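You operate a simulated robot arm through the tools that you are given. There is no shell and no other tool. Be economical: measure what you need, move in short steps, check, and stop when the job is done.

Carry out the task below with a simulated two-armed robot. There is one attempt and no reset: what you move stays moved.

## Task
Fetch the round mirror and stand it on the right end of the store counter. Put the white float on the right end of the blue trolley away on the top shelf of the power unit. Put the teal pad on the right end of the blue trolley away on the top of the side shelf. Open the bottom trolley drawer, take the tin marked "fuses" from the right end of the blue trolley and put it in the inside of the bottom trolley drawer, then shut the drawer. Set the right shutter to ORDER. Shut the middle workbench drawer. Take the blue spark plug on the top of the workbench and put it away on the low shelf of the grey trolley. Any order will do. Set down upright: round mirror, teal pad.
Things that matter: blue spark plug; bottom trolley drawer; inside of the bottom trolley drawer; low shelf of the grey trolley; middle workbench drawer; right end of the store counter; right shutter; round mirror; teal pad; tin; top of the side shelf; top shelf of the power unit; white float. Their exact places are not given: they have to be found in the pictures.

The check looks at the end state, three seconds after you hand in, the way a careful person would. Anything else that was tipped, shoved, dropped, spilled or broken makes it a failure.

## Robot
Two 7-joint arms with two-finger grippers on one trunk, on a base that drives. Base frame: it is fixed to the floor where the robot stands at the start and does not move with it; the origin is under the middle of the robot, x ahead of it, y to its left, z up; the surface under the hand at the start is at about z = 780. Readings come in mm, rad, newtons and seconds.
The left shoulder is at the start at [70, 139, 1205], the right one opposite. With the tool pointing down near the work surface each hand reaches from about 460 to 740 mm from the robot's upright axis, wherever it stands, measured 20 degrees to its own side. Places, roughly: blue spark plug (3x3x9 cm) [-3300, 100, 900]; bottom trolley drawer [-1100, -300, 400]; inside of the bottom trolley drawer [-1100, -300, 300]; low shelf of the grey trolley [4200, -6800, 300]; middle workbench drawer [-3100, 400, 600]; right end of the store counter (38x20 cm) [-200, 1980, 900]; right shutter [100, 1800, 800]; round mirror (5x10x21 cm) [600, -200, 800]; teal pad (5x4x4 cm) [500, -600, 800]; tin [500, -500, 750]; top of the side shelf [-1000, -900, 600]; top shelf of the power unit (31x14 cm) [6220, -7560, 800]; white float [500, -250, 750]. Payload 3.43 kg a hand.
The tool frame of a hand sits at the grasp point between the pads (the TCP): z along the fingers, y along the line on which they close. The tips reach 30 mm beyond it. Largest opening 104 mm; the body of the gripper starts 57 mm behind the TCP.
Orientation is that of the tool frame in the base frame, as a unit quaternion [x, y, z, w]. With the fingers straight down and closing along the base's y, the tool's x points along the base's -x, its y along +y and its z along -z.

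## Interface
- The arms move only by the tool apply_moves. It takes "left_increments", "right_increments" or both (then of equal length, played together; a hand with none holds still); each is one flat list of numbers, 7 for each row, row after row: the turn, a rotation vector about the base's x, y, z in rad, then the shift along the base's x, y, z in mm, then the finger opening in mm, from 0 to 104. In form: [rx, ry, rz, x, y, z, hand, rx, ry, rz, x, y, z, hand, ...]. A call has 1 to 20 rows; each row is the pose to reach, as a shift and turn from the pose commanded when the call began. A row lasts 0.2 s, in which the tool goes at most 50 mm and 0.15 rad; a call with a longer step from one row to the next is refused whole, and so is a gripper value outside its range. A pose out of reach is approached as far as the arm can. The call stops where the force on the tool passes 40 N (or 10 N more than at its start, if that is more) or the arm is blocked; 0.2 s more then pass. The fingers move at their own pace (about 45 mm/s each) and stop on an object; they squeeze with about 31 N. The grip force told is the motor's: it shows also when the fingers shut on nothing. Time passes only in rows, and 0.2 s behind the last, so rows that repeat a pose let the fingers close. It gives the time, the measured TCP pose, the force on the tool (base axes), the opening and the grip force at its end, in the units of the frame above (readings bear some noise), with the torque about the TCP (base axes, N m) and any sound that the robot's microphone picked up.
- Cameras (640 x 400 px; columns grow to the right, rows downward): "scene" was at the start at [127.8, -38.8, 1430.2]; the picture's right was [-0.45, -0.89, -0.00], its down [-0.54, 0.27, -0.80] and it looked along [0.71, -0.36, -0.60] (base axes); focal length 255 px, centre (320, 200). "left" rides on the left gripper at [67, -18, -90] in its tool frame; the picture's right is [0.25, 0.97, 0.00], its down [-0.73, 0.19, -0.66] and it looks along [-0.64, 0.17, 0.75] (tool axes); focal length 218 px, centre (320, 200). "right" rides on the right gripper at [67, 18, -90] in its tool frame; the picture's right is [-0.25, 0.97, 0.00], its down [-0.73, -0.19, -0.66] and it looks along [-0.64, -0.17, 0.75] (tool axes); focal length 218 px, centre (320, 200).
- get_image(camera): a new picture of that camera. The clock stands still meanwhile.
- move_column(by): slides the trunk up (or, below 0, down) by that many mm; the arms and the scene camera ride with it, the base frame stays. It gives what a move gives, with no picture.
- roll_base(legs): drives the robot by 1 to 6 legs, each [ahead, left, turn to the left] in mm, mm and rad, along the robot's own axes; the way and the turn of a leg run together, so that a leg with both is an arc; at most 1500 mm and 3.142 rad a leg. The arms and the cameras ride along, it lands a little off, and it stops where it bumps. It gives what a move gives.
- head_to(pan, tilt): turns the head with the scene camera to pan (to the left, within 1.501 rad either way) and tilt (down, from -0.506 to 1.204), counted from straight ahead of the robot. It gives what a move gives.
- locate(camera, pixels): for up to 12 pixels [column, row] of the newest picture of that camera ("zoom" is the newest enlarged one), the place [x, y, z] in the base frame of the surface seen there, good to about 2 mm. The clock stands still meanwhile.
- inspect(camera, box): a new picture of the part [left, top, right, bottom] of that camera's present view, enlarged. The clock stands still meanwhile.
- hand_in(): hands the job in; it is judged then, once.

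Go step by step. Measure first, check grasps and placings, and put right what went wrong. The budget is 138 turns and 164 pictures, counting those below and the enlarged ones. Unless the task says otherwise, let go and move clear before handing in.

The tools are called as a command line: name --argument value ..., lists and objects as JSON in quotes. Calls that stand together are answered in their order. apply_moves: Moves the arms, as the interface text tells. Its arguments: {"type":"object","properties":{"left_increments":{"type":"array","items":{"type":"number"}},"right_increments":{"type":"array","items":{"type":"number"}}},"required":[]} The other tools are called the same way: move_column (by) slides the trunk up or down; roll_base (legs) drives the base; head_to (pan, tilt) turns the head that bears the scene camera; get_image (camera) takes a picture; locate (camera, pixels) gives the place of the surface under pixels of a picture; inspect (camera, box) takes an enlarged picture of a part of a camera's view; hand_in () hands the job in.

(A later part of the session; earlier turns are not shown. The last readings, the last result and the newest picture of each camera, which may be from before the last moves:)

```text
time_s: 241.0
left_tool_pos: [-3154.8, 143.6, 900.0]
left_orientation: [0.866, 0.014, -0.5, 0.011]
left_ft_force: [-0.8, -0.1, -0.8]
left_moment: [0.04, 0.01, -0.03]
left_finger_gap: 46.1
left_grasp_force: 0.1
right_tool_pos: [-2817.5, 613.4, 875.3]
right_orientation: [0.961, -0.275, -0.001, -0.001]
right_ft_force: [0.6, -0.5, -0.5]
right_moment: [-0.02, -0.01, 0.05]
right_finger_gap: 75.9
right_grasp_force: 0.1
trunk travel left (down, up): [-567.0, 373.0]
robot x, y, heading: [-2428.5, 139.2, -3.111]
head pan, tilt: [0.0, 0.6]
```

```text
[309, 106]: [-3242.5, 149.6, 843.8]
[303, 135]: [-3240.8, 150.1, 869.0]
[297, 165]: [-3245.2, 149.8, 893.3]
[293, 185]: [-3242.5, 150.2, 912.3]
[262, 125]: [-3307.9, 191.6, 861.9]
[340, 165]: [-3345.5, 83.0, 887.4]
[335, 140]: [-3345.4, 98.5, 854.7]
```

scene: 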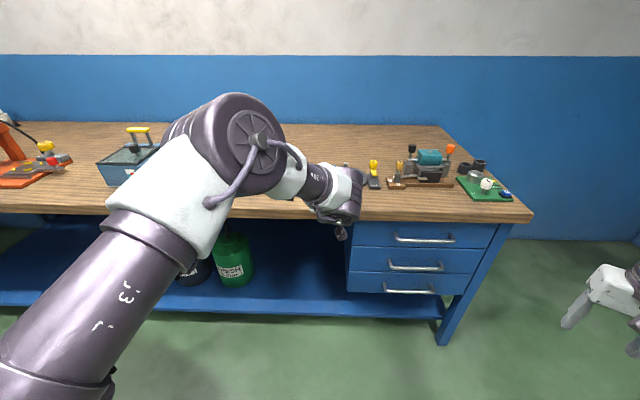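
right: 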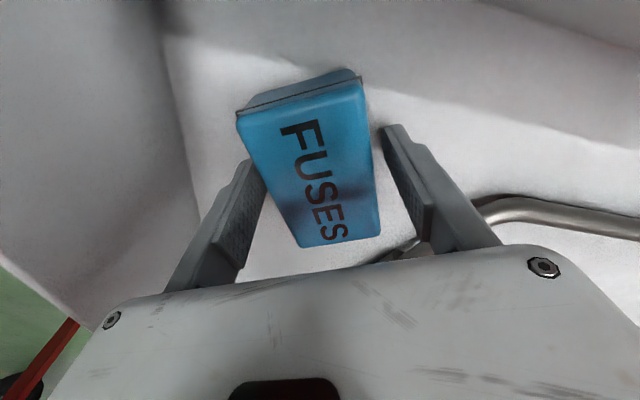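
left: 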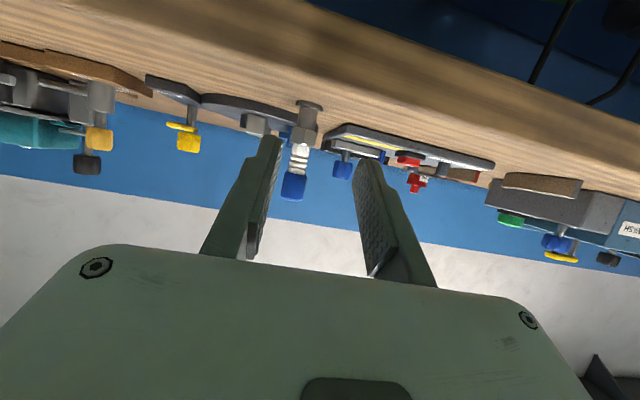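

Drive in the last 95 mm at TCP z≈885, close on the plug and lift.

move_column --by -14

roll_base --legs '[[95, -9, 0]]'

get_image --camera "left"

```text
time_s: 241.6
left_tool_pos: [-3154.4, 143.6, 884.2]
left_orientation: [0.866, 0.015, -0.5, 0.011]
left_ft_force: [0.1, 0.4, 0.5]
left_moment: [-0.01, 0.02, 0.02]
left_finger_gap: 45.9
left_grasp_force: 0.0
right_tool_pos: [-2818.0, 613.8, 861.1]
right_orientation: [0.961, -0.275, 0.0, 0.002]
right_ft_force: [-0.6, 0.2, 0.9]
right_moment: [0.02, 0.02, 0.04]
right_finger_gap: 75.9
right_grasp_force: 0.1
trunk travel left (down, up): [-553.0, 387.0]
robot x, y, heading: [-2425.8, 137.0, -3.109]
head pan, tilt: [0.0, 0.6]
```

```text
time_s: 242.8
left_tool_pos: [-3252.5, 149.1, 885.3]
left_orientation: [0.866, 0.014, -0.5, 0.011]
left_ft_force: [-0.5, 0.7, 0.6]
left_moment: [0.03, -0.06, 0.03]
left_finger_gap: 45.9
left_grasp_force: 0.1
right_tool_pos: [-2914.5, 619.5, 860.8]
right_orientation: [0.961, -0.277, 0.0, 0.001]
right_ft_force: [-1.0, -0.6, 0.2]
right_moment: [0.01, -0.02, -0.01]
right_finger_gap: 75.7
right_grasp_force: 0.1
trunk travel left (down, up): [-553.0, 387.0]
robot x, y, heading: [-2526.1, 141.4, -3.103]
head pan, tilt: [0.0, 0.6]
```

```text
94 pictures are left
```

left: 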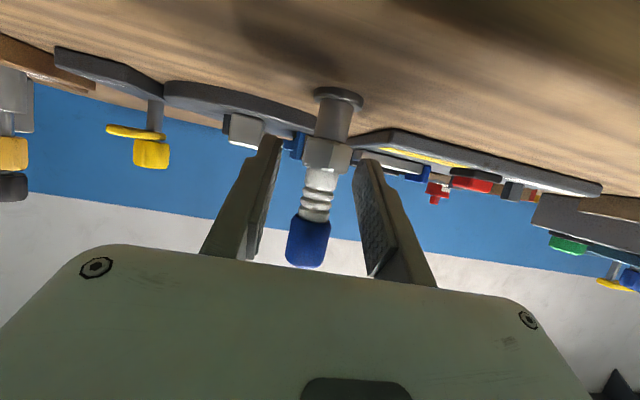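

Well centred. Close and lift by the column, then back away.

apply_moves --left_increments '[0, 0, 0, 0, 0, 0, 30, 0, 0, 0, 0, 0, 0, 10, 0, 0, 0, 0, 0, 0, 5, 0, 0, 0, 0, 0, 0, 5]'

move_column --by 120

roll_base --legs '[[-400, 0, 0]]'

get_image --camera "left"

```text
time_s: 243.8
left_tool_pos: [-3251.9, 149.6, 885.9]
left_orientation: [0.865, 0.014, -0.501, 0.011]
left_ft_force: [-1.7, 0.8, 2.2]
left_moment: [0.03, 0.05, 0.01]
left_finger_gap: 20.9
left_grasp_force: 31.2
right_tool_pos: [-2913.5, 619.1, 860.9]
right_orientation: [0.961, -0.276, -0.001, 0.001]
right_ft_force: [0.7, -0.4, 0.8]
right_moment: [-0.01, 0.03, 0.03]
right_finger_gap: 76.0
right_grasp_force: 0.0
trunk travel left (down, up): [-553.0, 387.0]
robot x, y, heading: [-2522.4, 140.7, -3.104]
head pan, tilt: [0.0, 0.6]
```

```text
time_s: 245.3
left_tool_pos: [-3251.5, 148.6, 1005.4]
left_orientation: [0.866, 0.014, -0.5, 0.012]
left_ft_force: [-0.5, -1.0, -0.7]
left_moment: [0.01, 0.01, 0.05]
left_finger_gap: 21.0
left_grasp_force: 31.1
right_tool_pos: [-2912.9, 618.9, 980.8]
right_orientation: [0.961, -0.275, -0.001, 0.0]
right_ft_force: [-0.6, 1.0, -0.5]
right_moment: [0.02, 0.0, 0.0]
right_finger_gap: 75.9
right_grasp_force: 0.1
trunk travel left (down, up): [-673.0, 267.0]
robot x, y, heading: [-2523.0, 144.2, -3.104]
head pan, tilt: [0.0, 0.6]
```

```text
time_s: 247.8
left_tool_pos: [-2854.9, 150.7, 1004.9]
left_orientation: [0.866, 0.024, -0.499, 0.017]
left_ft_force: [-0.3, -0.6, -0.8]
left_moment: [-0.01, 0.0, -0.01]
left_finger_gap: 20.9
left_grasp_force: 30.8
right_tool_pos: [-2528.9, 628.2, 980.5]
right_orientation: [0.964, -0.265, -0.001, 0.0]
right_ft_force: [0.1, -0.6, -0.1]
right_moment: [0.0, 0.01, -0.02]
right_finger_gap: 76.0
right_grasp_force: 0.0
trunk travel left (down, up): [-673.0, 267.0]
robot x, y, heading: [-2126.9, 156.4, -3.085]
head pan, tilt: [0.0, 0.6]
```

```text
93 pictures are left
```

left: 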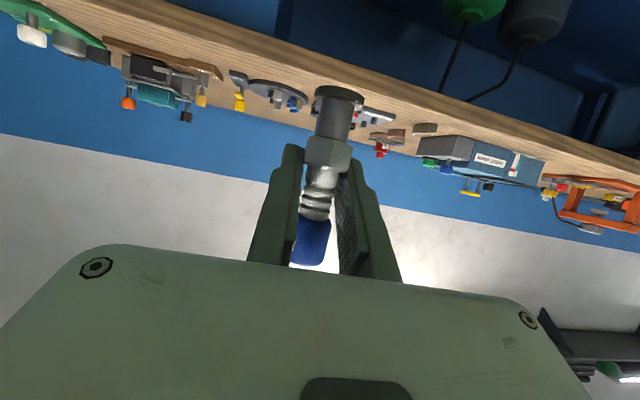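

Plug held (gap 21, grip 31 N). Drive toward the store counter facing +y.

roll_base --legs '[[0, 0, -1.627], [600, 0, 0], [0, -1100, 0], [0, -900, 0]]'

head_to --pan 0.0 --tilt 0.4

get_image --camera "scene"

```text
time_s: 264.7
left_tool_pos: [-76.2, 1467.7, 1006.0]
left_orientation: [-0.61, 0.616, 0.353, 0.353]
left_ft_force: [1.0, -0.1, -0.5]
left_moment: [-0.02, 0.02, 0.0]
left_finger_gap: 21.0
left_grasp_force: 31.3
right_tool_pos: [381.2, 1111.1, 980.8]
right_orientation: [-0.467, 0.884, -0.001, 0.0]
right_ft_force: [0.7, -0.1, 0.1]
right_moment: [-0.02, 0.0, 0.02]
right_finger_gap: 75.9
right_grasp_force: 0.1
trunk travel left (down, up): [-673.0, 267.0]
robot x, y, heading: [-111.3, 736.5, 1.566]
head pan, tilt: [0.0, 0.6]
```

```text
time_s: 265.5
left_tool_pos: [-75.0, 1468.3, 1004.7]
left_orientation: [-0.609, 0.615, 0.354, 0.353]
left_ft_force: [-0.6, 0.2, -0.3]
left_moment: [0.04, 0.0, -0.01]
left_finger_gap: 20.9
left_grasp_force: 31.2
right_tool_pos: [381.6, 1110.7, 980.4]
right_orientation: [-0.467, 0.884, 0.001, -0.001]
right_ft_force: [0.1, -0.2, -0.9]
right_moment: [0.02, -0.01, -0.02]
right_finger_gap: 76.0
right_grasp_force: 0.1
trunk travel left (down, up): [-673.0, 267.0]
robot x, y, heading: [-114.7, 740.0, 1.563]
head pan, tilt: [0.0, 0.4]
```

```text
92 pictures are left
```

scene: 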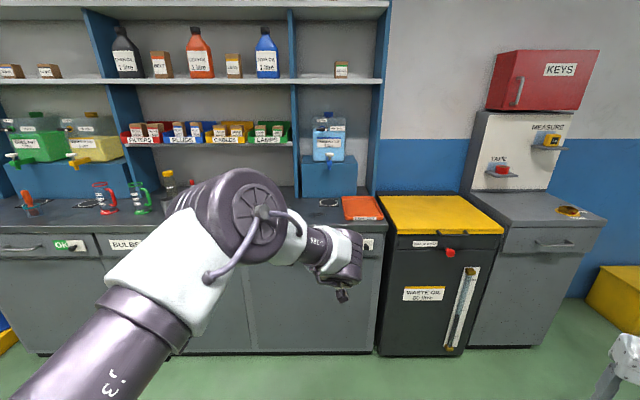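

inspect --camera "scene" --box '[320, 190, 416, 270]'

inspect --camera "scene" --box '[0, 190, 180, 300]'

locate --camera "scene" --pixels '[[369, 244], [360, 208], [330, 205], [378, 225], [340, 215], [300, 210], [240, 190], [375, 300], [440, 215], [365, 260]]'

```text
5.00 times, centred on (368, 230) of scene
```

zoom: 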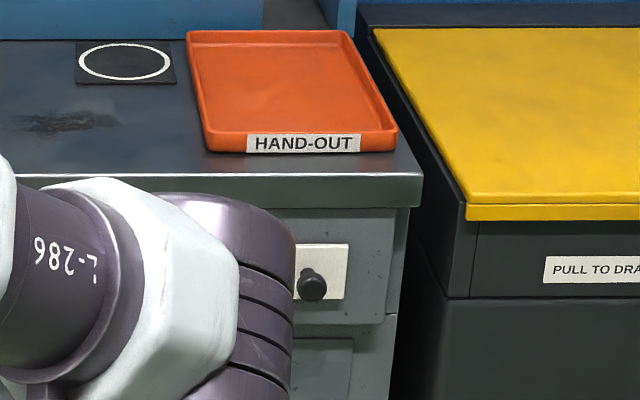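

```text
3.56 times, centred on (90, 245) of scene
```

zoom: 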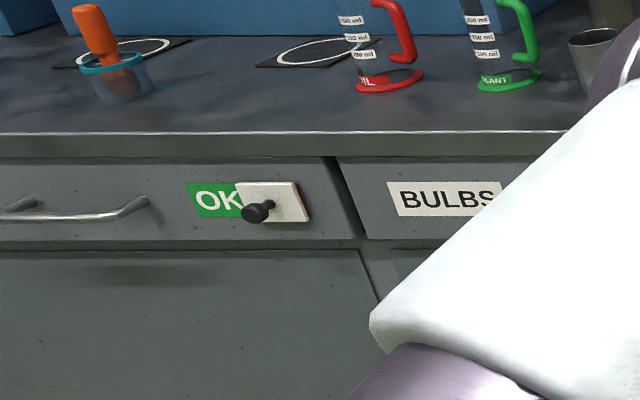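

```text
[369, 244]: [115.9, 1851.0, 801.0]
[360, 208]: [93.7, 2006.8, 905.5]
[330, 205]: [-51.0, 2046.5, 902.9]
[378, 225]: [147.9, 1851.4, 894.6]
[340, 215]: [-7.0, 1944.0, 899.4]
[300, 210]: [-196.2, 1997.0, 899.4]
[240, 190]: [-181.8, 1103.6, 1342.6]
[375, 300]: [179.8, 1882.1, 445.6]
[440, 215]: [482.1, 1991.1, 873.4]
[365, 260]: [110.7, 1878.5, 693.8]
```

The shutter is a plate with a knob at about (116,1851,801); left one shows OK with its plate to the right. I shift left ~205 mm so the right hand is opposite the knob and view it unobstructed.

roll_base --legs '[[0, 205, 0]]'

inspect --camera "scene" --box '[330, 180, 490, 280]'

```text
time_s: 267.1
left_tool_pos: [-279.6, 1469.8, 1005.1]
left_orientation: [-0.61, 0.615, 0.354, 0.353]
left_ft_force: [1.8, -0.7, -0.9]
left_moment: [-0.02, -0.01, -0.02]
left_finger_gap: 20.6
left_grasp_force: 31.1
right_tool_pos: [176.4, 1112.0, 979.3]
right_orientation: [-0.468, 0.884, 0.0, 0.0]
right_ft_force: [-0.2, -0.7, 0.5]
right_moment: [0.02, 0.01, -0.03]
right_finger_gap: 75.7
right_grasp_force: 0.1
trunk travel left (down, up): [-673.0, 267.0]
robot x, y, heading: [-314.9, 740.6, 1.563]
head pan, tilt: [0.0, 0.4]
```

```text
4.00 times, centred on (410, 230) of scene
```

zoom: 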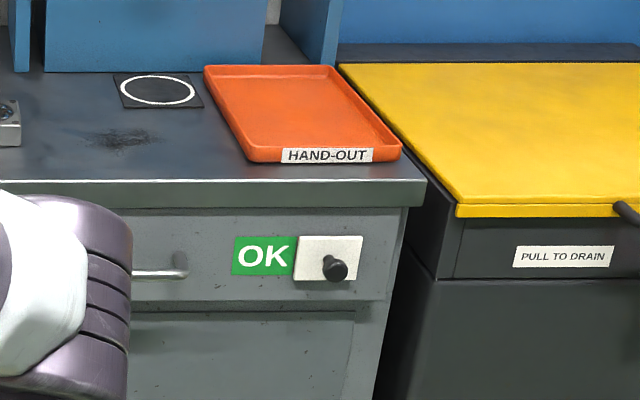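

locate --camera "zoom" --pixels '[[334, 269], [334, 258], [305, 245], [358, 245], [240, 260], [288, 255], [380, 240], [420, 190], [330, 195], [245, 190], [180, 265], [160, 275]]'

inspect --camera "scene" --box '[374, 228, 434, 262]'

```text
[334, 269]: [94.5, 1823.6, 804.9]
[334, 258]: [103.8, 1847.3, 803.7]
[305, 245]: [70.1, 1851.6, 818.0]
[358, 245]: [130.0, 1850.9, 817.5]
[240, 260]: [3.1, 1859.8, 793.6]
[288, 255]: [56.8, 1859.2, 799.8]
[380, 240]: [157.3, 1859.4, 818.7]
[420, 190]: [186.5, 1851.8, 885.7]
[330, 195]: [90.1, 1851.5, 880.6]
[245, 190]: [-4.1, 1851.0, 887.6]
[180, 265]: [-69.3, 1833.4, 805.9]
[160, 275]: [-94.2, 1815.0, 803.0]
```

```text
10.67 times, centred on (404, 245) of scene
```

zoom: 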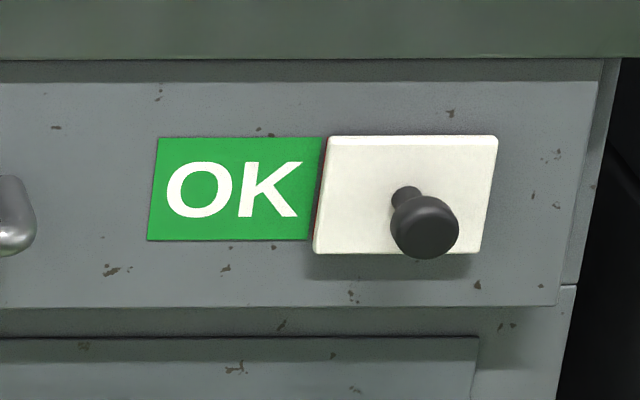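

The right plate shows OK (plate x 64–133, knob head at (100,1823–1838,805)); sliding it left ~69 mm must bare ORDER. The left hand sticks out further ahead, so I turn the robot so the right hand points at the counter, then pitch it forward.

roll_base --legs '[[0, 0, 0.932], [-163, -555, 0]]'

apply_moves --right_increments '[0.14, 0, 0, 0, 5, 0, 30, 0.28, 0, 0, 0, 10, 5, 10, 0.42, 0, 0, 0, 20, 10, 0, 0.56, 0, 0, 0, 30, 15, 0, 0.7, 0, 0, 0, 40, 20, 0]'

get_image --camera "scene"

```text
time_s: 272.8
left_tool_pos: [-406.3, 1552.8, 1004.6]
left_orientation: [0.821, -0.275, -0.475, -0.157]
left_ft_force: [0.4, 0.5, -0.3]
left_moment: [-0.03, 0.01, 0.0]
left_finger_gap: 20.7
left_grasp_force: 31.5
right_tool_pos: [153.0, 1705.8, 981.3]
right_orientation: [0.814, -0.581, 0.0, 0.0]
right_ft_force: [-0.4, -0.1, 0.3]
right_moment: [0.01, 0.01, 0.0]
right_finger_gap: 76.2
right_grasp_force: 0.0
trunk travel left (down, up): [-673.0, 267.0]
robot x, y, heading: [158.3, 1091.4, 2.496]
head pan, tilt: [0.0, 0.4]
```

```text
time_s: 274.0
left_tool_pos: [-404.6, 1553.3, 1006.5]
left_orientation: [0.82, -0.277, -0.475, -0.156]
left_ft_force: [0.6, -0.9, -0.2]
left_moment: [0.0, -0.01, 0.03]
left_finger_gap: 20.9
left_grasp_force: 30.8
right_tool_pos: [181.1, 1753.0, 1008.6]
right_orientation: [0.768, -0.551, -0.189, -0.266]
right_ft_force: [0.7, 0.1, -0.1]
right_moment: [-0.03, 0.08, 0.04]
right_finger_gap: 0.1
right_grasp_force: 25.5
right hand out of reach, approached as far as the arm can: row 5
trunk travel left (down, up): [-673.0, 267.0]
robot x, y, heading: [156.2, 1090.0, 2.496]
head pan, tilt: [0.0, 0.4]
```

```text
87 pictures are left
```

scene: 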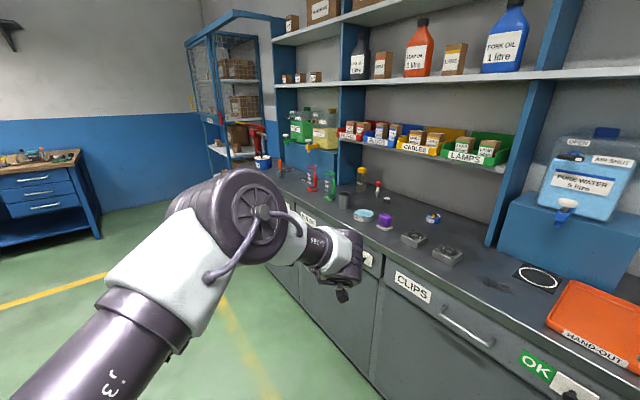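

The hand is tilted 38° toward the counter, fist closed. Lower to knob height and bring it to the right of the knob.

move_column --by -191

roll_base --legs '[[70, -25, 0]]'

head_to --pan -0.8 --tilt 0.5

get_image --camera "scene"

get_image --camera "right"

```text
time_s: 276.1
left_tool_pos: [-406.1, 1552.8, 814.2]
left_orientation: [0.821, -0.276, -0.474, -0.156]
left_ft_force: [0.1, 0.1, -0.6]
left_moment: [0.01, 0.0, 0.02]
left_finger_gap: 20.9
left_grasp_force: 31.0
right_tool_pos: [179.5, 1752.4, 818.2]
right_orientation: [0.768, -0.551, -0.188, -0.266]
right_ft_force: [0.3, -0.2, 0.0]
right_moment: [-0.03, -0.01, -0.03]
right_finger_gap: 0.0
right_grasp_force: 31.1
trunk travel left (down, up): [-482.0, 458.0]
robot x, y, heading: [156.5, 1088.9, 2.497]
head pan, tilt: [0.0, 0.4]
```

```text
time_s: 277.1
left_tool_pos: [-448.3, 1615.5, 813.2]
left_orientation: [0.821, -0.276, -0.474, -0.156]
left_ft_force: [0.5, 0.1, -1.5]
left_moment: [0.01, -0.01, 0.05]
left_finger_gap: 20.7
left_grasp_force: 30.8
right_tool_pos: [136.6, 1815.6, 817.2]
right_orientation: [0.769, -0.551, -0.186, -0.266]
right_ft_force: [-0.3, -0.2, -0.2]
right_moment: [-0.02, -0.02, -0.03]
right_finger_gap: 0.0
right_grasp_force: 30.8
trunk travel left (down, up): [-482.0, 458.0]
robot x, y, heading: [115.9, 1154.1, 2.495]
head pan, tilt: [0.0, 0.4]
```

```text
time_s: 278.2
left_tool_pos: [-447.2, 1614.3, 813.8]
left_orientation: [0.821, -0.276, -0.475, -0.157]
left_ft_force: [0.6, -0.6, -0.6]
left_moment: [0.04, 0.0, 0.03]
left_finger_gap: 21.2
left_grasp_force: 30.5
right_tool_pos: [136.9, 1814.1, 818.0]
right_orientation: [0.768, -0.551, -0.188, -0.266]
right_ft_force: [0.9, 0.4, 0.2]
right_moment: [0.0, 0.01, -0.03]
right_finger_gap: 0.1
right_grasp_force: 31.4
trunk travel left (down, up): [-482.0, 458.0]
robot x, y, heading: [118.3, 1153.3, 2.501]
head pan, tilt: [-0.799, 0.499]
```

```text
86 pictures are left
```

scene: 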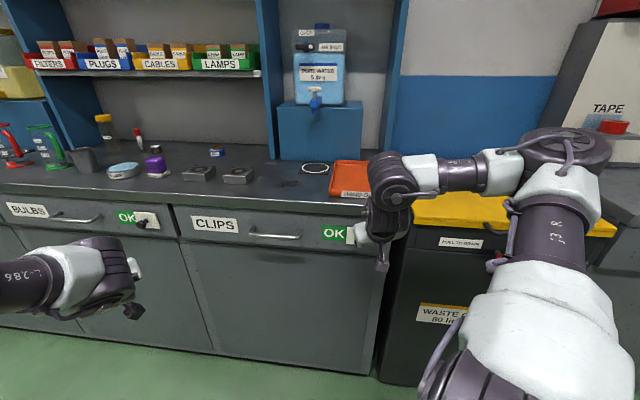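

```text
85 pictures are left
```

right: 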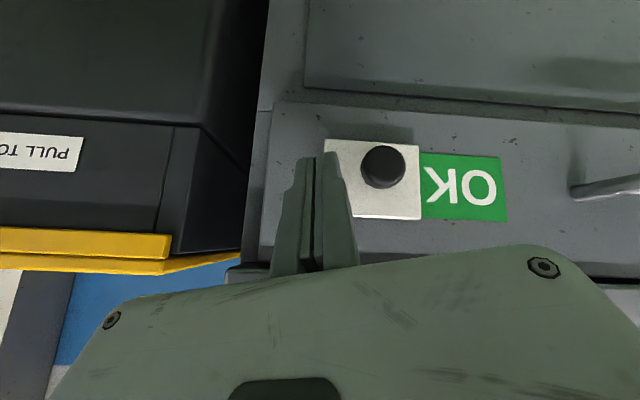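

The fist is right of the knob ((330,190) vs knob (383,165), picture inverted). Push along -x in small steps.

apply_moves --right_increments '[0, 0, 0, -12, 0, 0, 0, 0, 0, 0, -24, 0, 0, 0, 0, 0, 0, -36, 0, 0, 0, 0, 0, 0, -48, 0, 0, 0, 0, 0, 0, -60, 0, 0, 0]'

get_image --camera "right"

```text
time_s: 279.4
left_tool_pos: [-447.7, 1615.0, 814.9]
left_orientation: [0.821, -0.275, -0.475, -0.156]
left_ft_force: [1.0, 0.4, -0.5]
left_moment: [0.0, 0.0, -0.01]
left_finger_gap: 20.7
left_grasp_force: 31.4
right_tool_pos: [89.1, 1826.2, 821.6]
right_orientation: [0.768, -0.551, -0.188, -0.266]
right_ft_force: [0.6, -0.5, -0.4]
right_moment: [-0.01, 0.0, 0.02]
right_finger_gap: 0.0
right_grasp_force: 31.1
right hand out of reach, approached as far as the arm can: row 3, 4, 5
trunk travel left (down, up): [-482.0, 458.0]
robot x, y, heading: [115.5, 1152.9, 2.497]
head pan, tilt: [-0.799, 0.499]
```

```text
84 pictures are left
```

right: 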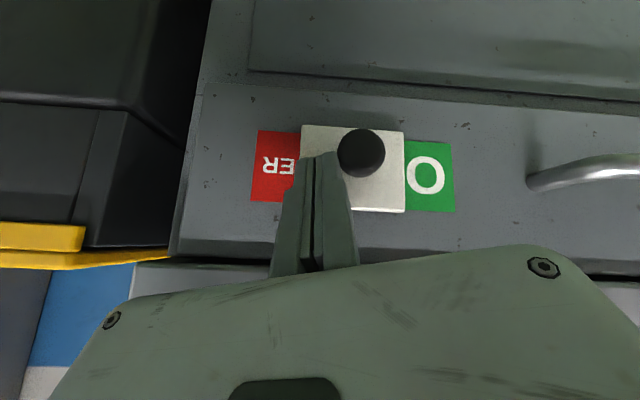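

It slides and the red label appears. Do the remaining ~38 mm by base.

roll_base --legs '[[28, 31, 0]]'

get_image --camera "right"

```text
time_s: 280.3
left_tool_pos: [-490.3, 1605.7, 813.3]
left_orientation: [0.822, -0.275, -0.475, -0.156]
left_ft_force: [-0.7, -0.1, -1.1]
left_moment: [0.0, -0.02, -0.02]
left_finger_gap: 21.0
left_grasp_force: 30.9
right_tool_pos: [48.3, 1816.8, 821.3]
right_orientation: [0.768, -0.551, -0.185, -0.268]
right_ft_force: [11.7, 0.4, -0.9]
right_moment: [-0.01, -0.28, -0.1]
right_finger_gap: 0.0
right_grasp_force: 31.4
trunk travel left (down, up): [-482.0, 458.0]
robot x, y, heading: [73.2, 1141.0, 2.495]
head pan, tilt: [-0.799, 0.499]
```

```text
83 pictures are left
```

right: 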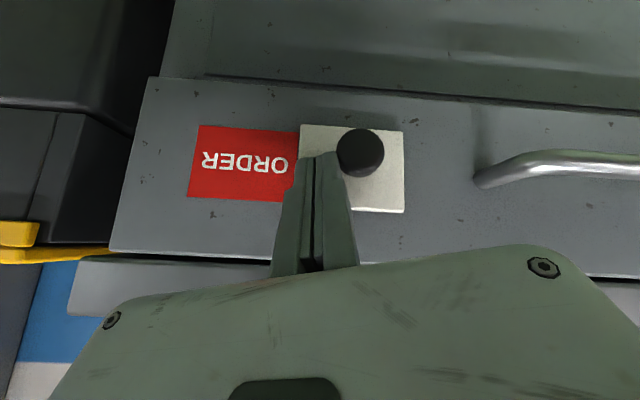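

ORDER is fully shown and OK covered; end stop felt (12 N). Ease off, back away, raise the trunk and untilt the right hand.

roll_base --legs '[[-12, -9, 0], [-150, 200, 0]]'

move_column --by 300

apply_moves --right_increments '[-0.14, 0, 0, 5, -10, -5, 30, -0.28, 0, 0, 10, -20, -10, 60, -0.42, 0, 0, 10, -30, -15, 90, -0.56, 0, 0, 10, -40, -20, 104, -0.663, 0, 0, 10, -50, -25, 104]'

inspect --camera "scene" --box '[160, 120, 480, 320]'

```text
time_s: 282.5
left_tool_pos: [-473.3, 1359.5, 814.0]
left_orientation: [0.821, -0.277, -0.475, -0.157]
left_ft_force: [-0.5, -0.4, 0.0]
left_moment: [-0.02, -0.01, -0.02]
left_finger_gap: 21.0
left_grasp_force: 31.4
right_tool_pos: [65.2, 1570.3, 821.5]
right_orientation: [0.767, -0.552, -0.186, -0.268]
right_ft_force: [0.1, -0.5, 0.4]
right_moment: [0.0, 0.02, 0.0]
right_finger_gap: 0.1
right_grasp_force: 31.1
trunk travel left (down, up): [-482.0, 458.0]
robot x, y, heading: [84.0, 894.7, 2.491]
head pan, tilt: [-0.799, 0.499]
```

```text
time_s: 285.5
left_tool_pos: [-473.9, 1360.3, 1113.7]
left_orientation: [0.821, -0.276, -0.474, -0.156]
left_ft_force: [-0.5, 0.8, -1.7]
left_moment: [0.0, 0.01, 0.01]
left_finger_gap: 20.9
left_grasp_force: 30.7
right_tool_pos: [65.1, 1572.3, 1120.9]
right_orientation: [0.768, -0.551, -0.186, -0.268]
right_ft_force: [-0.2, -0.2, -0.5]
right_moment: [0.0, -0.01, 0.05]
right_finger_gap: 0.0
right_grasp_force: 30.6
trunk travel left (down, up): [-782.0, 158.0]
robot x, y, heading: [90.2, 896.8, 2.493]
head pan, tilt: [-0.799, 0.499]
```

```text
time_s: 286.7
left_tool_pos: [-473.7, 1359.9, 1113.5]
left_orientation: [0.821, -0.277, -0.474, -0.157]
left_ft_force: [-0.1, -0.4, 0.2]
left_moment: [0.0, -0.04, -0.01]
left_finger_gap: 20.4
left_grasp_force: 30.4
right_tool_pos: [74.5, 1521.1, 1095.6]
right_orientation: [0.813, -0.582, 0.006, -0.002]
right_ft_force: [1.0, -0.2, -0.7]
right_moment: [0.02, 0.0, 0.0]
right_finger_gap: 101.6
right_grasp_force: 0.0
trunk travel left (down, up): [-782.0, 158.0]
robot x, y, heading: [85.2, 893.8, 2.494]
head pan, tilt: [-0.799, 0.499]
```

```text
2.00 times, centred on (320, 220) of scene
```

zoom: 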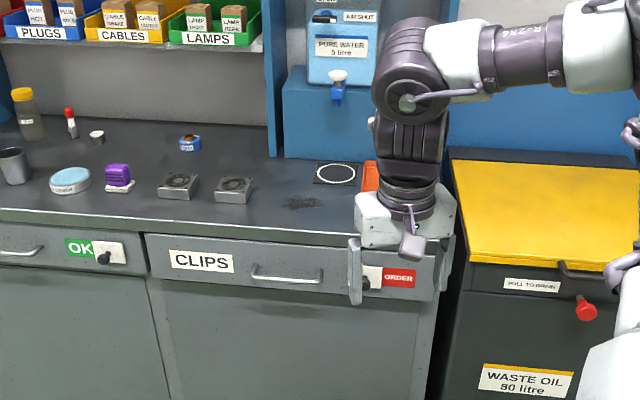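

Shutter reads ORDER. Measure the counter's right-end layout for the mirror's spot.

locate --camera "zoom" --pixels '[[233, 188], [250, 182], [178, 184], [275, 185], [300, 205], [300, 228], [335, 175], [290, 165], [190, 145], [215, 202], [330, 215], [265, 225]]'

roll_base --legs '[[0, 0, -1.294], [-1150, -330, 0]]'

head_to --pan -1.0 --tilt 0.8

get_image --camera "scene"

```text
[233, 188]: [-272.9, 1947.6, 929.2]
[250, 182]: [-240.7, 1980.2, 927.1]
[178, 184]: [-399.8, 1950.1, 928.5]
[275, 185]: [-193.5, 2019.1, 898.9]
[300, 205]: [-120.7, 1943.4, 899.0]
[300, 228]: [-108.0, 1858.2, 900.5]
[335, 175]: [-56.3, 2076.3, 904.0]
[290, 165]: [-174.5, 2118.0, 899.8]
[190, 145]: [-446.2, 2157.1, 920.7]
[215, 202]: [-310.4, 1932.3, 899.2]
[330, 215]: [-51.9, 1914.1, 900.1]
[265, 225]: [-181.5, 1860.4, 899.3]
```

```text
time_s: 292.6
left_tool_pos: [299.4, 1252.4, 1111.5]
left_orientation: [-0.502, 0.707, 0.29, 0.405]
left_ft_force: [-0.2, 0.2, -1.2]
left_moment: [-0.03, -0.03, 0.01]
left_finger_gap: 20.9
left_grasp_force: 31.3
right_tool_pos: [622.4, 782.3, 1095.2]
right_orientation: [-0.315, 0.949, -0.007, 0.0]
right_ft_force: [0.0, -0.1, 0.1]
right_moment: [0.0, 0.0, -0.01]
right_finger_gap: 103.9
right_grasp_force: 0.1
trunk travel left (down, up): [-782.0, 158.0]
robot x, y, heading: [30.6, 573.5, 1.234]
head pan, tilt: [-0.799, 0.499]
stopped in leg 2: the robot was blocked; the commanded pose is now the measured one
```

```text
time_s: 293.4
left_tool_pos: [299.6, 1249.0, 1114.1]
left_orientation: [-0.501, 0.707, 0.29, 0.406]
left_ft_force: [0.5, 0.0, -0.2]
left_moment: [0.01, -0.03, 0.03]
left_finger_gap: 20.9
left_grasp_force: 30.7
right_tool_pos: [621.1, 778.2, 1097.2]
right_orientation: [-0.315, 0.949, -0.005, 0.001]
right_ft_force: [-0.1, -0.3, -0.2]
right_moment: [0.0, 0.01, -0.01]
right_finger_gap: 104.1
right_grasp_force: 0.1
trunk travel left (down, up): [-782.0, 158.0]
robot x, y, heading: [35.1, 573.2, 1.236]
head pan, tilt: [-1.0, 0.799]
```

```text
81 pictures are left
```

scene: 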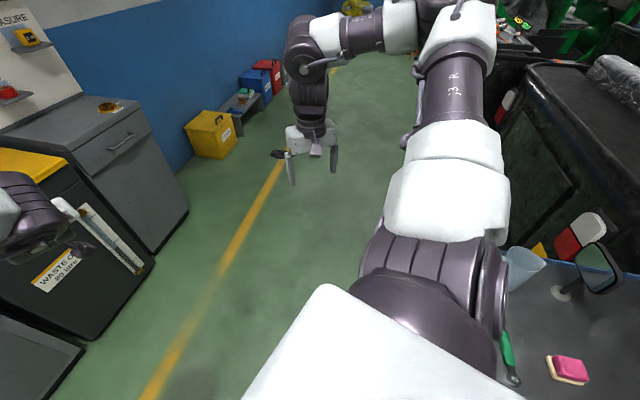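

The base was blocked – probably the trolley's left corner. Check that nothing moved: the angular mirror's base was at (592,42).

locate --camera "scene" --pixels '[[562, 294], [567, 368], [525, 265], [508, 350], [628, 275]]'

head_to --pan -1.5 --tilt 0.95

get_image --camera "scene"

```text
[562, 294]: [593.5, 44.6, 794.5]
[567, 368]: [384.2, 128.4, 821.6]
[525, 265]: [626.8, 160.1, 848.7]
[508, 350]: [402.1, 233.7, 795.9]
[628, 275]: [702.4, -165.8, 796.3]
```

```text
time_s: 294.4
left_tool_pos: [299.9, 1251.2, 1113.0]
left_orientation: [-0.502, 0.707, 0.29, 0.405]
left_ft_force: [0.0, -0.7, -0.4]
left_moment: [0.01, 0.03, -0.02]
left_finger_gap: 20.9
left_grasp_force: 31.3
right_tool_pos: [621.7, 780.1, 1096.1]
right_orientation: [-0.316, 0.949, -0.007, 0.001]
right_ft_force: [0.0, 0.0, 0.3]
right_moment: [0.02, 0.03, 0.01]
right_finger_gap: 103.7
right_grasp_force: 0.1
trunk travel left (down, up): [-782.0, 158.0]
robot x, y, heading: [32.2, 576.3, 1.239]
head pan, tilt: [-1.499, 0.949]
```

```text
80 pictures are left
```

scene: 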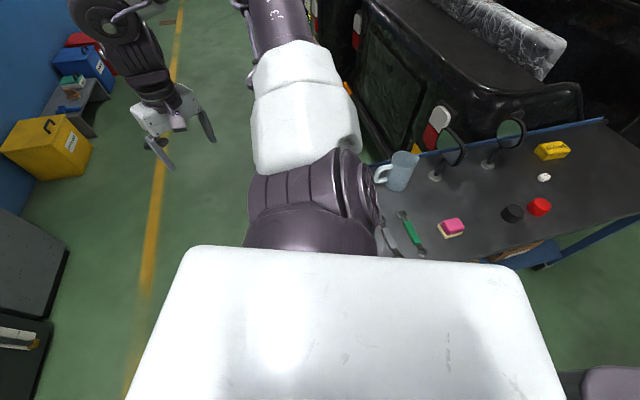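

The trolley did not move. Now inspect the round mirror from here to learn its head's orientation.

inspect --camera "scene" --box '[420, 100, 564, 190]'

locate --camera "zoom" --pixels '[[300, 285], [305, 265], [372, 85], [415, 80], [455, 95], [420, 190], [340, 180], [450, 150], [400, 130], [320, 240]]'

```text
4.44 times, centred on (492, 145) of scene
```

zoom: 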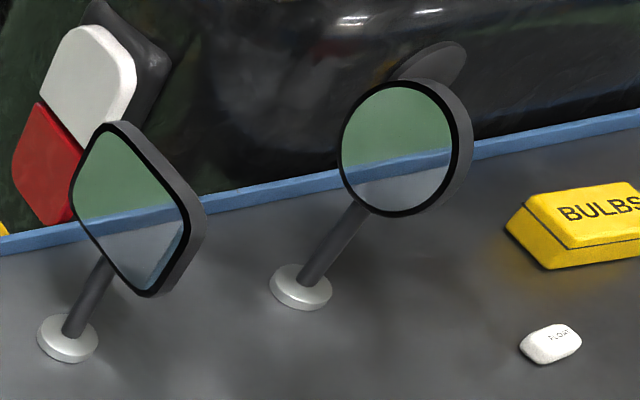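

```text
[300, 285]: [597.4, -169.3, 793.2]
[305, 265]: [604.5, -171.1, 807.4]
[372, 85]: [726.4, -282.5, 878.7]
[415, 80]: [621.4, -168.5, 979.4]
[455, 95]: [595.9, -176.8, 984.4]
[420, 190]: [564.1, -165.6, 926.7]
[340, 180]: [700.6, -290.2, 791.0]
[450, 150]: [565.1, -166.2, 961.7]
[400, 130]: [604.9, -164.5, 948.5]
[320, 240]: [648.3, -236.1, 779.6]
```

Mirror head: face normal along y (y≈-166…-190), centre (600,-175,945), top ≈990. I'll grip the head from above closing along y. Drive clear of the corner, then to (-20,-265) heading 1.056, hand well above.

roll_base --legs '[[-92, 266, 0], [-795, -274, 0], [0, 0, -0.183], [113, -200, 0]]'

apply_moves --right_increments '[0, 0, -0.115, 0, 0, 0, 80, 0, 0, -0.23, 0, 0, 0, 80, 0, 0, -0.345, 0, 0, 0, 80, 0, 0, -0.46, 0, 0, 0, 80]'

get_image --camera "right"

```text
time_s: 302.3
left_tool_pos: [380.0, 373.2, 1113.2]
left_orientation: [-0.438, 0.748, 0.254, 0.429]
left_ft_force: [-0.6, -0.3, 0.3]
left_moment: [0.02, 0.02, -0.03]
left_finger_gap: 21.1
left_grasp_force: 30.8
right_tool_pos: [615.0, -145.1, 1096.2]
right_orientation: [-0.232, 0.973, -0.006, 0.001]
right_ft_force: [-0.3, 0.5, 0.0]
right_moment: [0.01, -0.04, 0.0]
right_finger_gap: 103.6
right_grasp_force: 0.0
trunk travel left (down, up): [-782.0, 158.0]
robot x, y, heading: [-2.8, -246.1, 1.069]
head pan, tilt: [-1.499, 0.949]
```

```text
time_s: 303.3
left_tool_pos: [381.5, 371.0, 1113.8]
left_orientation: [-0.438, 0.747, 0.255, 0.43]
left_ft_force: [0.3, -1.2, 0.2]
left_moment: [0.02, -0.02, 0.01]
left_finger_gap: 20.8
left_grasp_force: 31.1
right_tool_pos: [646.3, -190.1, 1115.0]
right_orientation: [-0.004, 1.0, -0.004, -0.002]
right_ft_force: [0.0, 0.0, -0.3]
right_moment: [0.05, 0.02, 0.01]
right_finger_gap: 79.9
right_grasp_force: 0.0
right hand out of reach, approached as far as the arm can: row 4
trunk travel left (down, up): [-782.0, 158.0]
robot x, y, heading: [-2.7, -248.0, 1.06]
head pan, tilt: [-1.499, 0.949]
```

```text
78 pictures are left
```

right: 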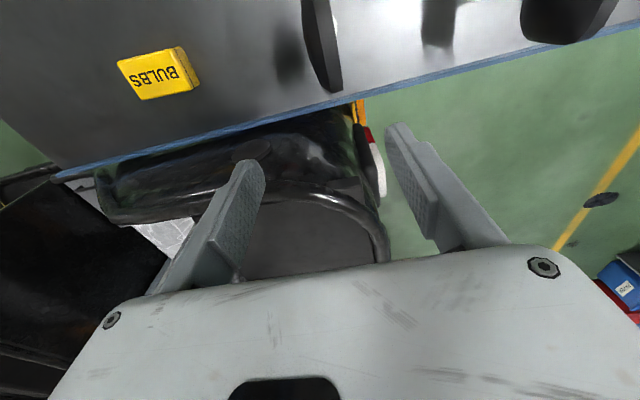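

Yaw is right. Shift the base (-46,+12) and lower to just above the mirror head.

roll_base --legs '[[-12, 46, 0]]'

move_column --by -75

get_image --camera "right"

head_to --pan -1.15 --tilt 0.75

get_image --camera "scene"

```text
time_s: 304.2
left_tool_pos: [345.2, 383.5, 1110.4]
left_orientation: [-0.436, 0.75, 0.255, 0.428]
left_ft_force: [1.2, 0.3, -0.8]
left_moment: [0.02, 0.03, 0.04]
left_finger_gap: 21.0
left_grasp_force: 30.9
right_tool_pos: [607.6, -179.6, 1109.3]
right_orientation: [-0.003, 1.0, -0.005, -0.006]
right_ft_force: [1.3, -0.3, -0.6]
right_moment: [0.03, 0.07, 0.02]
right_finger_gap: 80.1
right_grasp_force: 0.1
trunk travel left (down, up): [-782.0, 158.0]
robot x, y, heading: [-44.0, -234.7, 1.067]
head pan, tilt: [-1.499, 0.949]
```

```text
time_s: 305.3
left_tool_pos: [339.5, 383.7, 1037.6]
left_orientation: [-0.437, 0.748, 0.254, 0.43]
left_ft_force: [-0.4, 0.0, -0.5]
left_moment: [0.02, 0.04, -0.02]
left_finger_gap: 20.8
left_grasp_force: 31.2
right_tool_pos: [601.8, -176.9, 1038.8]
right_orientation: [-0.002, 1.0, -0.006, -0.003]
right_ft_force: [-0.1, -0.6, -0.5]
right_moment: [0.01, -0.02, 0.01]
right_finger_gap: 80.0
right_grasp_force: 0.0
trunk travel left (down, up): [-707.0, 233.0]
robot x, y, heading: [-46.2, -233.7, 1.061]
head pan, tilt: [-1.499, 0.949]
```

```text
77 pictures are left
```

right: 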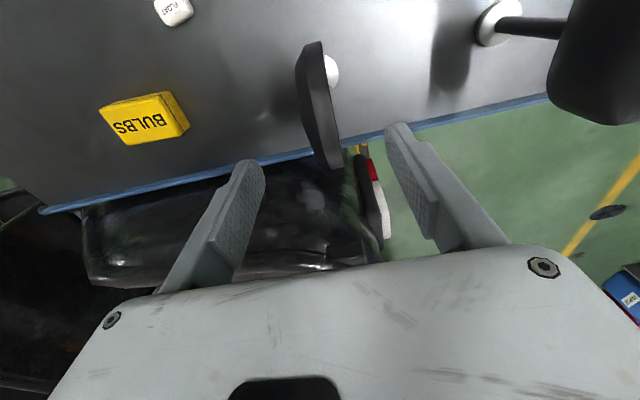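

```text
time_s: 306.2
left_tool_pos: [338.3, 384.8, 1038.1]
left_orientation: [-0.437, 0.748, 0.253, 0.43]
left_ft_force: [-0.8, -0.1, 0.2]
left_moment: [0.01, 0.02, -0.01]
left_finger_gap: 21.2
left_grasp_force: 31.1
right_tool_pos: [600.8, -178.0, 1040.0]
right_orientation: [-0.003, 1.0, -0.006, -0.002]
right_ft_force: [-0.2, 0.7, -0.6]
right_moment: [0.0, -0.05, 0.01]
right_finger_gap: 79.9
right_grasp_force: 0.1
trunk travel left (down, up): [-707.0, 233.0]
robot x, y, heading: [-44.8, -233.3, 1.058]
head pan, tilt: [-1.15, 0.75]
```

```text
76 pictures are left
```

scene: 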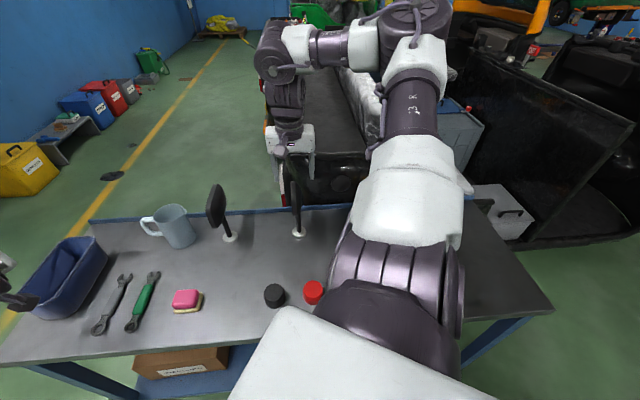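

Head is centred between the open fingers. Lower 72 mm and close.

move_column --by -72

get_image --camera "right"

```text
time_s: 307.3
left_tool_pos: [338.5, 384.7, 965.1]
left_orientation: [-0.437, 0.748, 0.253, 0.429]
left_ft_force: [-1.0, -0.9, -0.5]
left_moment: [0.0, 0.0, 0.01]
left_finger_gap: 20.6
left_grasp_force: 30.8
right_tool_pos: [601.1, -177.3, 967.0]
right_orientation: [-0.003, 1.0, -0.006, -0.002]
right_ft_force: [-1.1, 0.1, -0.2]
right_moment: [0.01, 0.0, -0.01]
right_finger_gap: 80.3
right_grasp_force: 0.1
trunk travel left (down, up): [-635.0, 305.0]
robot x, y, heading: [-45.2, -231.5, 1.061]
head pan, tilt: [-1.15, 0.75]
```

```text
75 pictures are left
```

right: 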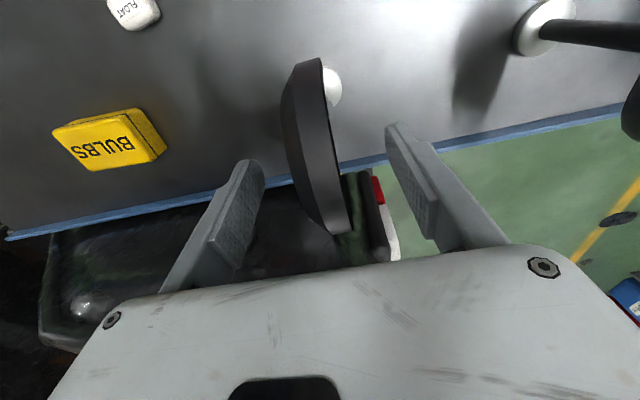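

apply_moves --right_increments '[0, 0, 0, 0, 0, 0, 60, 0, 0, 0, 0, 0, 0, 40, 0, 0, 0, 0, 0, 0, 20, 0, 0, 0, 0, 0, 0, 10, 0, 0, 0, 0, 0, 0, 10, 0, 0, 0, 0, 0, 0, 10]'

move_column --by 30

get_image --camera "right"

inspect --camera "scene" --box '[240, 100, 368, 250]'

```text
time_s: 308.7
left_tool_pos: [338.0, 384.9, 965.7]
left_orientation: [-0.437, 0.749, 0.253, 0.43]
left_ft_force: [0.4, -0.5, -0.7]
left_moment: [-0.02, 0.0, -0.01]
left_finger_gap: 20.8
left_grasp_force: 30.6
right_tool_pos: [600.1, -178.5, 966.7]
right_orientation: [-0.003, 1.0, -0.007, -0.001]
right_ft_force: [-0.5, -0.8, -0.3]
right_moment: [-0.11, -0.02, 0.01]
right_finger_gap: 27.6
right_grasp_force: 31.3
trunk travel left (down, up): [-635.0, 305.0]
robot x, y, heading: [-41.8, -233.9, 1.061]
head pan, tilt: [-1.15, 0.75]
```

```text
time_s: 309.4
left_tool_pos: [339.8, 383.7, 995.5]
left_orientation: [-0.437, 0.749, 0.253, 0.43]
left_ft_force: [0.1, 0.1, -0.4]
left_moment: [0.02, -0.03, 0.02]
left_finger_gap: 20.9
left_grasp_force: 30.5
right_tool_pos: [601.4, -177.9, 996.0]
right_orientation: [-0.003, 1.0, -0.006, -0.002]
right_ft_force: [0.2, 0.4, -2.5]
right_moment: [-0.02, -0.03, -0.02]
right_finger_gap: 27.4
right_grasp_force: 30.5
trunk travel left (down, up): [-665.0, 275.0]
robot x, y, heading: [-45.7, -232.1, 1.059]
head pan, tilt: [-1.15, 0.75]
```

```text
74 pictures are left
```

right: 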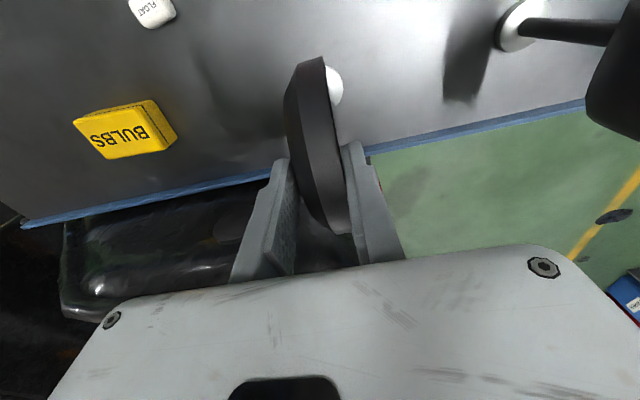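

```text
2.67 times, centred on (304, 175) of scene
```

zoom: 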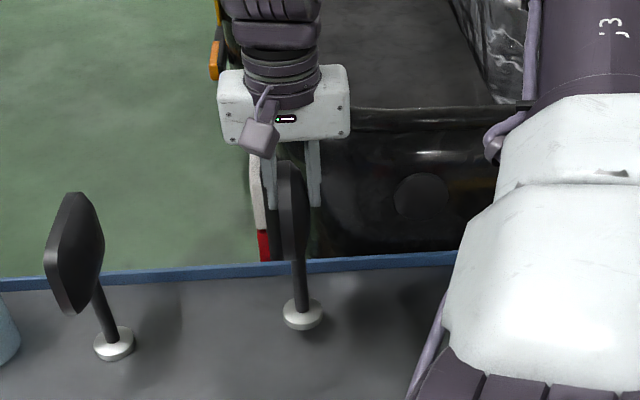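

Mirror is off the table and held (gap 27, grip 31 N; base bottom ≈187 mm below TCP). Raise, back away, turn so the right hand faces the counter, and drive there short of the edge.

move_column --by 220

roll_base --legs '[[-98, 175, 0], [0, 0, 1.488], [730, -1235, 0]]'

head_to --pan -0.9 --tilt 0.5

get_image --camera "scene"

```text
time_s: 311.7
left_tool_pos: [339.7, 384.7, 1215.1]
left_orientation: [-0.437, 0.749, 0.253, 0.43]
left_ft_force: [0.4, -0.4, -0.8]
left_moment: [0.02, 0.01, -0.02]
left_finger_gap: 20.7
left_grasp_force: 30.5
right_tool_pos: [602.1, -178.6, 1216.5]
right_orientation: [-0.003, 1.0, -0.006, -0.002]
right_ft_force: [0.0, -0.1, -3.9]
right_moment: [-0.02, 0.0, 0.0]
right_finger_gap: 27.4
right_grasp_force: 31.1
trunk travel left (down, up): [-885.0, 55.0]
robot x, y, heading: [-43.5, -230.7, 1.062]
head pan, tilt: [-1.15, 0.75]
```

```text
time_s: 323.8
left_tool_pos: [-791.9, 1640.5, 1216.3]
left_orientation: [0.832, -0.243, -0.479, -0.138]
left_ft_force: [-0.2, 0.6, -0.3]
left_moment: [0.01, -0.02, -0.02]
left_finger_gap: 21.0
left_grasp_force: 31.1
right_tool_pos: [-215.7, 1871.3, 1216.3]
right_orientation: [-0.688, 0.726, -0.005, 0.003]
right_ft_force: [0.6, -0.1, -2.2]
right_moment: [0.01, 0.02, 0.0]
right_finger_gap: 27.4
right_grasp_force: 31.1
trunk travel left (down, up): [-885.0, 55.0]
robot x, y, heading: [-195.3, 1222.5, 2.573]
head pan, tilt: [-1.15, 0.75]
```

```text
time_s: 324.6
left_tool_pos: [-791.4, 1642.3, 1215.0]
left_orientation: [0.832, -0.244, -0.479, -0.138]
left_ft_force: [0.3, -0.1, 0.2]
left_moment: [0.0, -0.02, 0.01]
left_finger_gap: 20.7
left_grasp_force: 30.8
right_tool_pos: [-215.9, 1872.5, 1216.8]
right_orientation: [-0.688, 0.725, -0.006, 0.002]
right_ft_force: [0.1, 0.7, -2.2]
right_moment: [0.0, -0.05, -0.04]
right_finger_gap: 27.5
right_grasp_force: 30.7
trunk travel left (down, up): [-885.0, 55.0]
robot x, y, heading: [-196.6, 1223.5, 2.575]
head pan, tilt: [-0.901, 0.499]
```

```text
72 pictures are left
```

scene: 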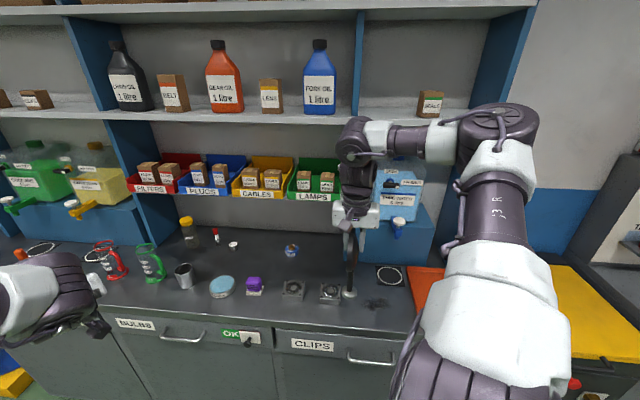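

locate --camera "scene" --pixels '[[300, 198], [270, 116], [415, 121], [400, 235], [380, 250], [333, 285], [345, 292], [375, 302], [392, 275], [420, 290], [365, 330], [290, 250]]'

inspect --camera "scene" --box '[270, 180, 430, 320]'

```text
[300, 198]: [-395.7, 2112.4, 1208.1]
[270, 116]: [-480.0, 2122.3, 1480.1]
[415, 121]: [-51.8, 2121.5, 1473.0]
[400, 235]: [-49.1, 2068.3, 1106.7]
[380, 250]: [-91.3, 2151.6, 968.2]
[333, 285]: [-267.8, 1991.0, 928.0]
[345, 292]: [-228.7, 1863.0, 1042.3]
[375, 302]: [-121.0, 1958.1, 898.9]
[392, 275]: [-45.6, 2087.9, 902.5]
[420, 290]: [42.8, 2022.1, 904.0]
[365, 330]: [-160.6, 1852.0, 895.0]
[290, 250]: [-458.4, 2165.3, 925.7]
```

```text
2.86 times, centred on (350, 250) of scene
```

zoom: 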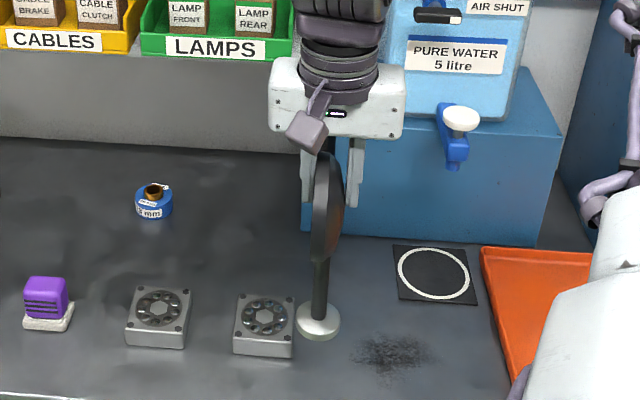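

Clear. Shift the mirror to about (-155,1950) and lower to just above the counter.

roll_base --legs '[[-10, -99, 0]]'

move_column --by -120

inspect --camera "scene" --box '[270, 180, 430, 320]'

```text
time_s: 325.7
left_tool_pos: [-735.2, 1711.3, 1214.5]
left_orientation: [0.833, -0.242, -0.478, -0.14]
left_ft_force: [-1.3, -0.4, -0.9]
left_moment: [0.02, 0.01, -0.08]
left_finger_gap: 20.9
left_grasp_force: 30.7
right_tool_pos: [-159.7, 1946.0, 1220.0]
right_orientation: [-0.69, 0.724, -0.005, 0.005]
right_ft_force: [-0.9, -0.6, -2.2]
right_moment: [0.02, -0.02, -0.04]
right_finger_gap: 27.2
right_grasp_force: 31.3
trunk travel left (down, up): [-885.0, 55.0]
robot x, y, heading: [-135.3, 1303.9, 2.579]
head pan, tilt: [-0.901, 0.499]
```

```text
time_s: 327.2
left_tool_pos: [-732.7, 1717.3, 1094.8]
left_orientation: [0.832, -0.243, -0.479, -0.137]
left_ft_force: [-0.2, 0.0, -0.8]
left_moment: [0.0, 0.0, 0.0]
left_finger_gap: 21.1
left_grasp_force: 30.7
right_tool_pos: [-154.8, 1949.7, 1097.0]
right_orientation: [-0.69, 0.724, -0.005, 0.002]
right_ft_force: [-0.3, 0.4, -2.1]
right_moment: [0.01, 0.02, -0.02]
right_finger_gap: 27.3
right_grasp_force: 31.4
trunk travel left (down, up): [-765.0, 175.0]
robot x, y, heading: [-130.4, 1297.7, 2.578]
head pan, tilt: [-0.901, 0.499]
```

```text
2.86 times, centred on (350, 250) of scene
```

zoom: 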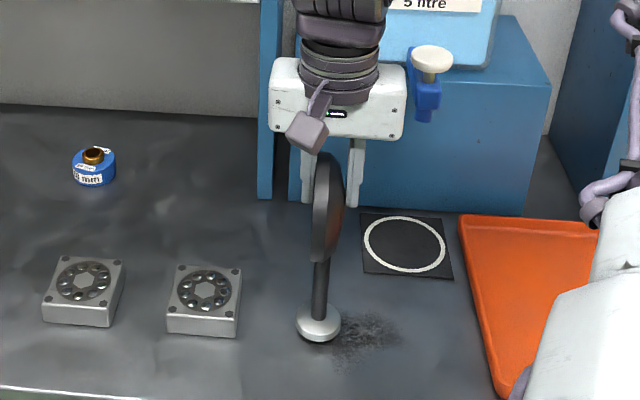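

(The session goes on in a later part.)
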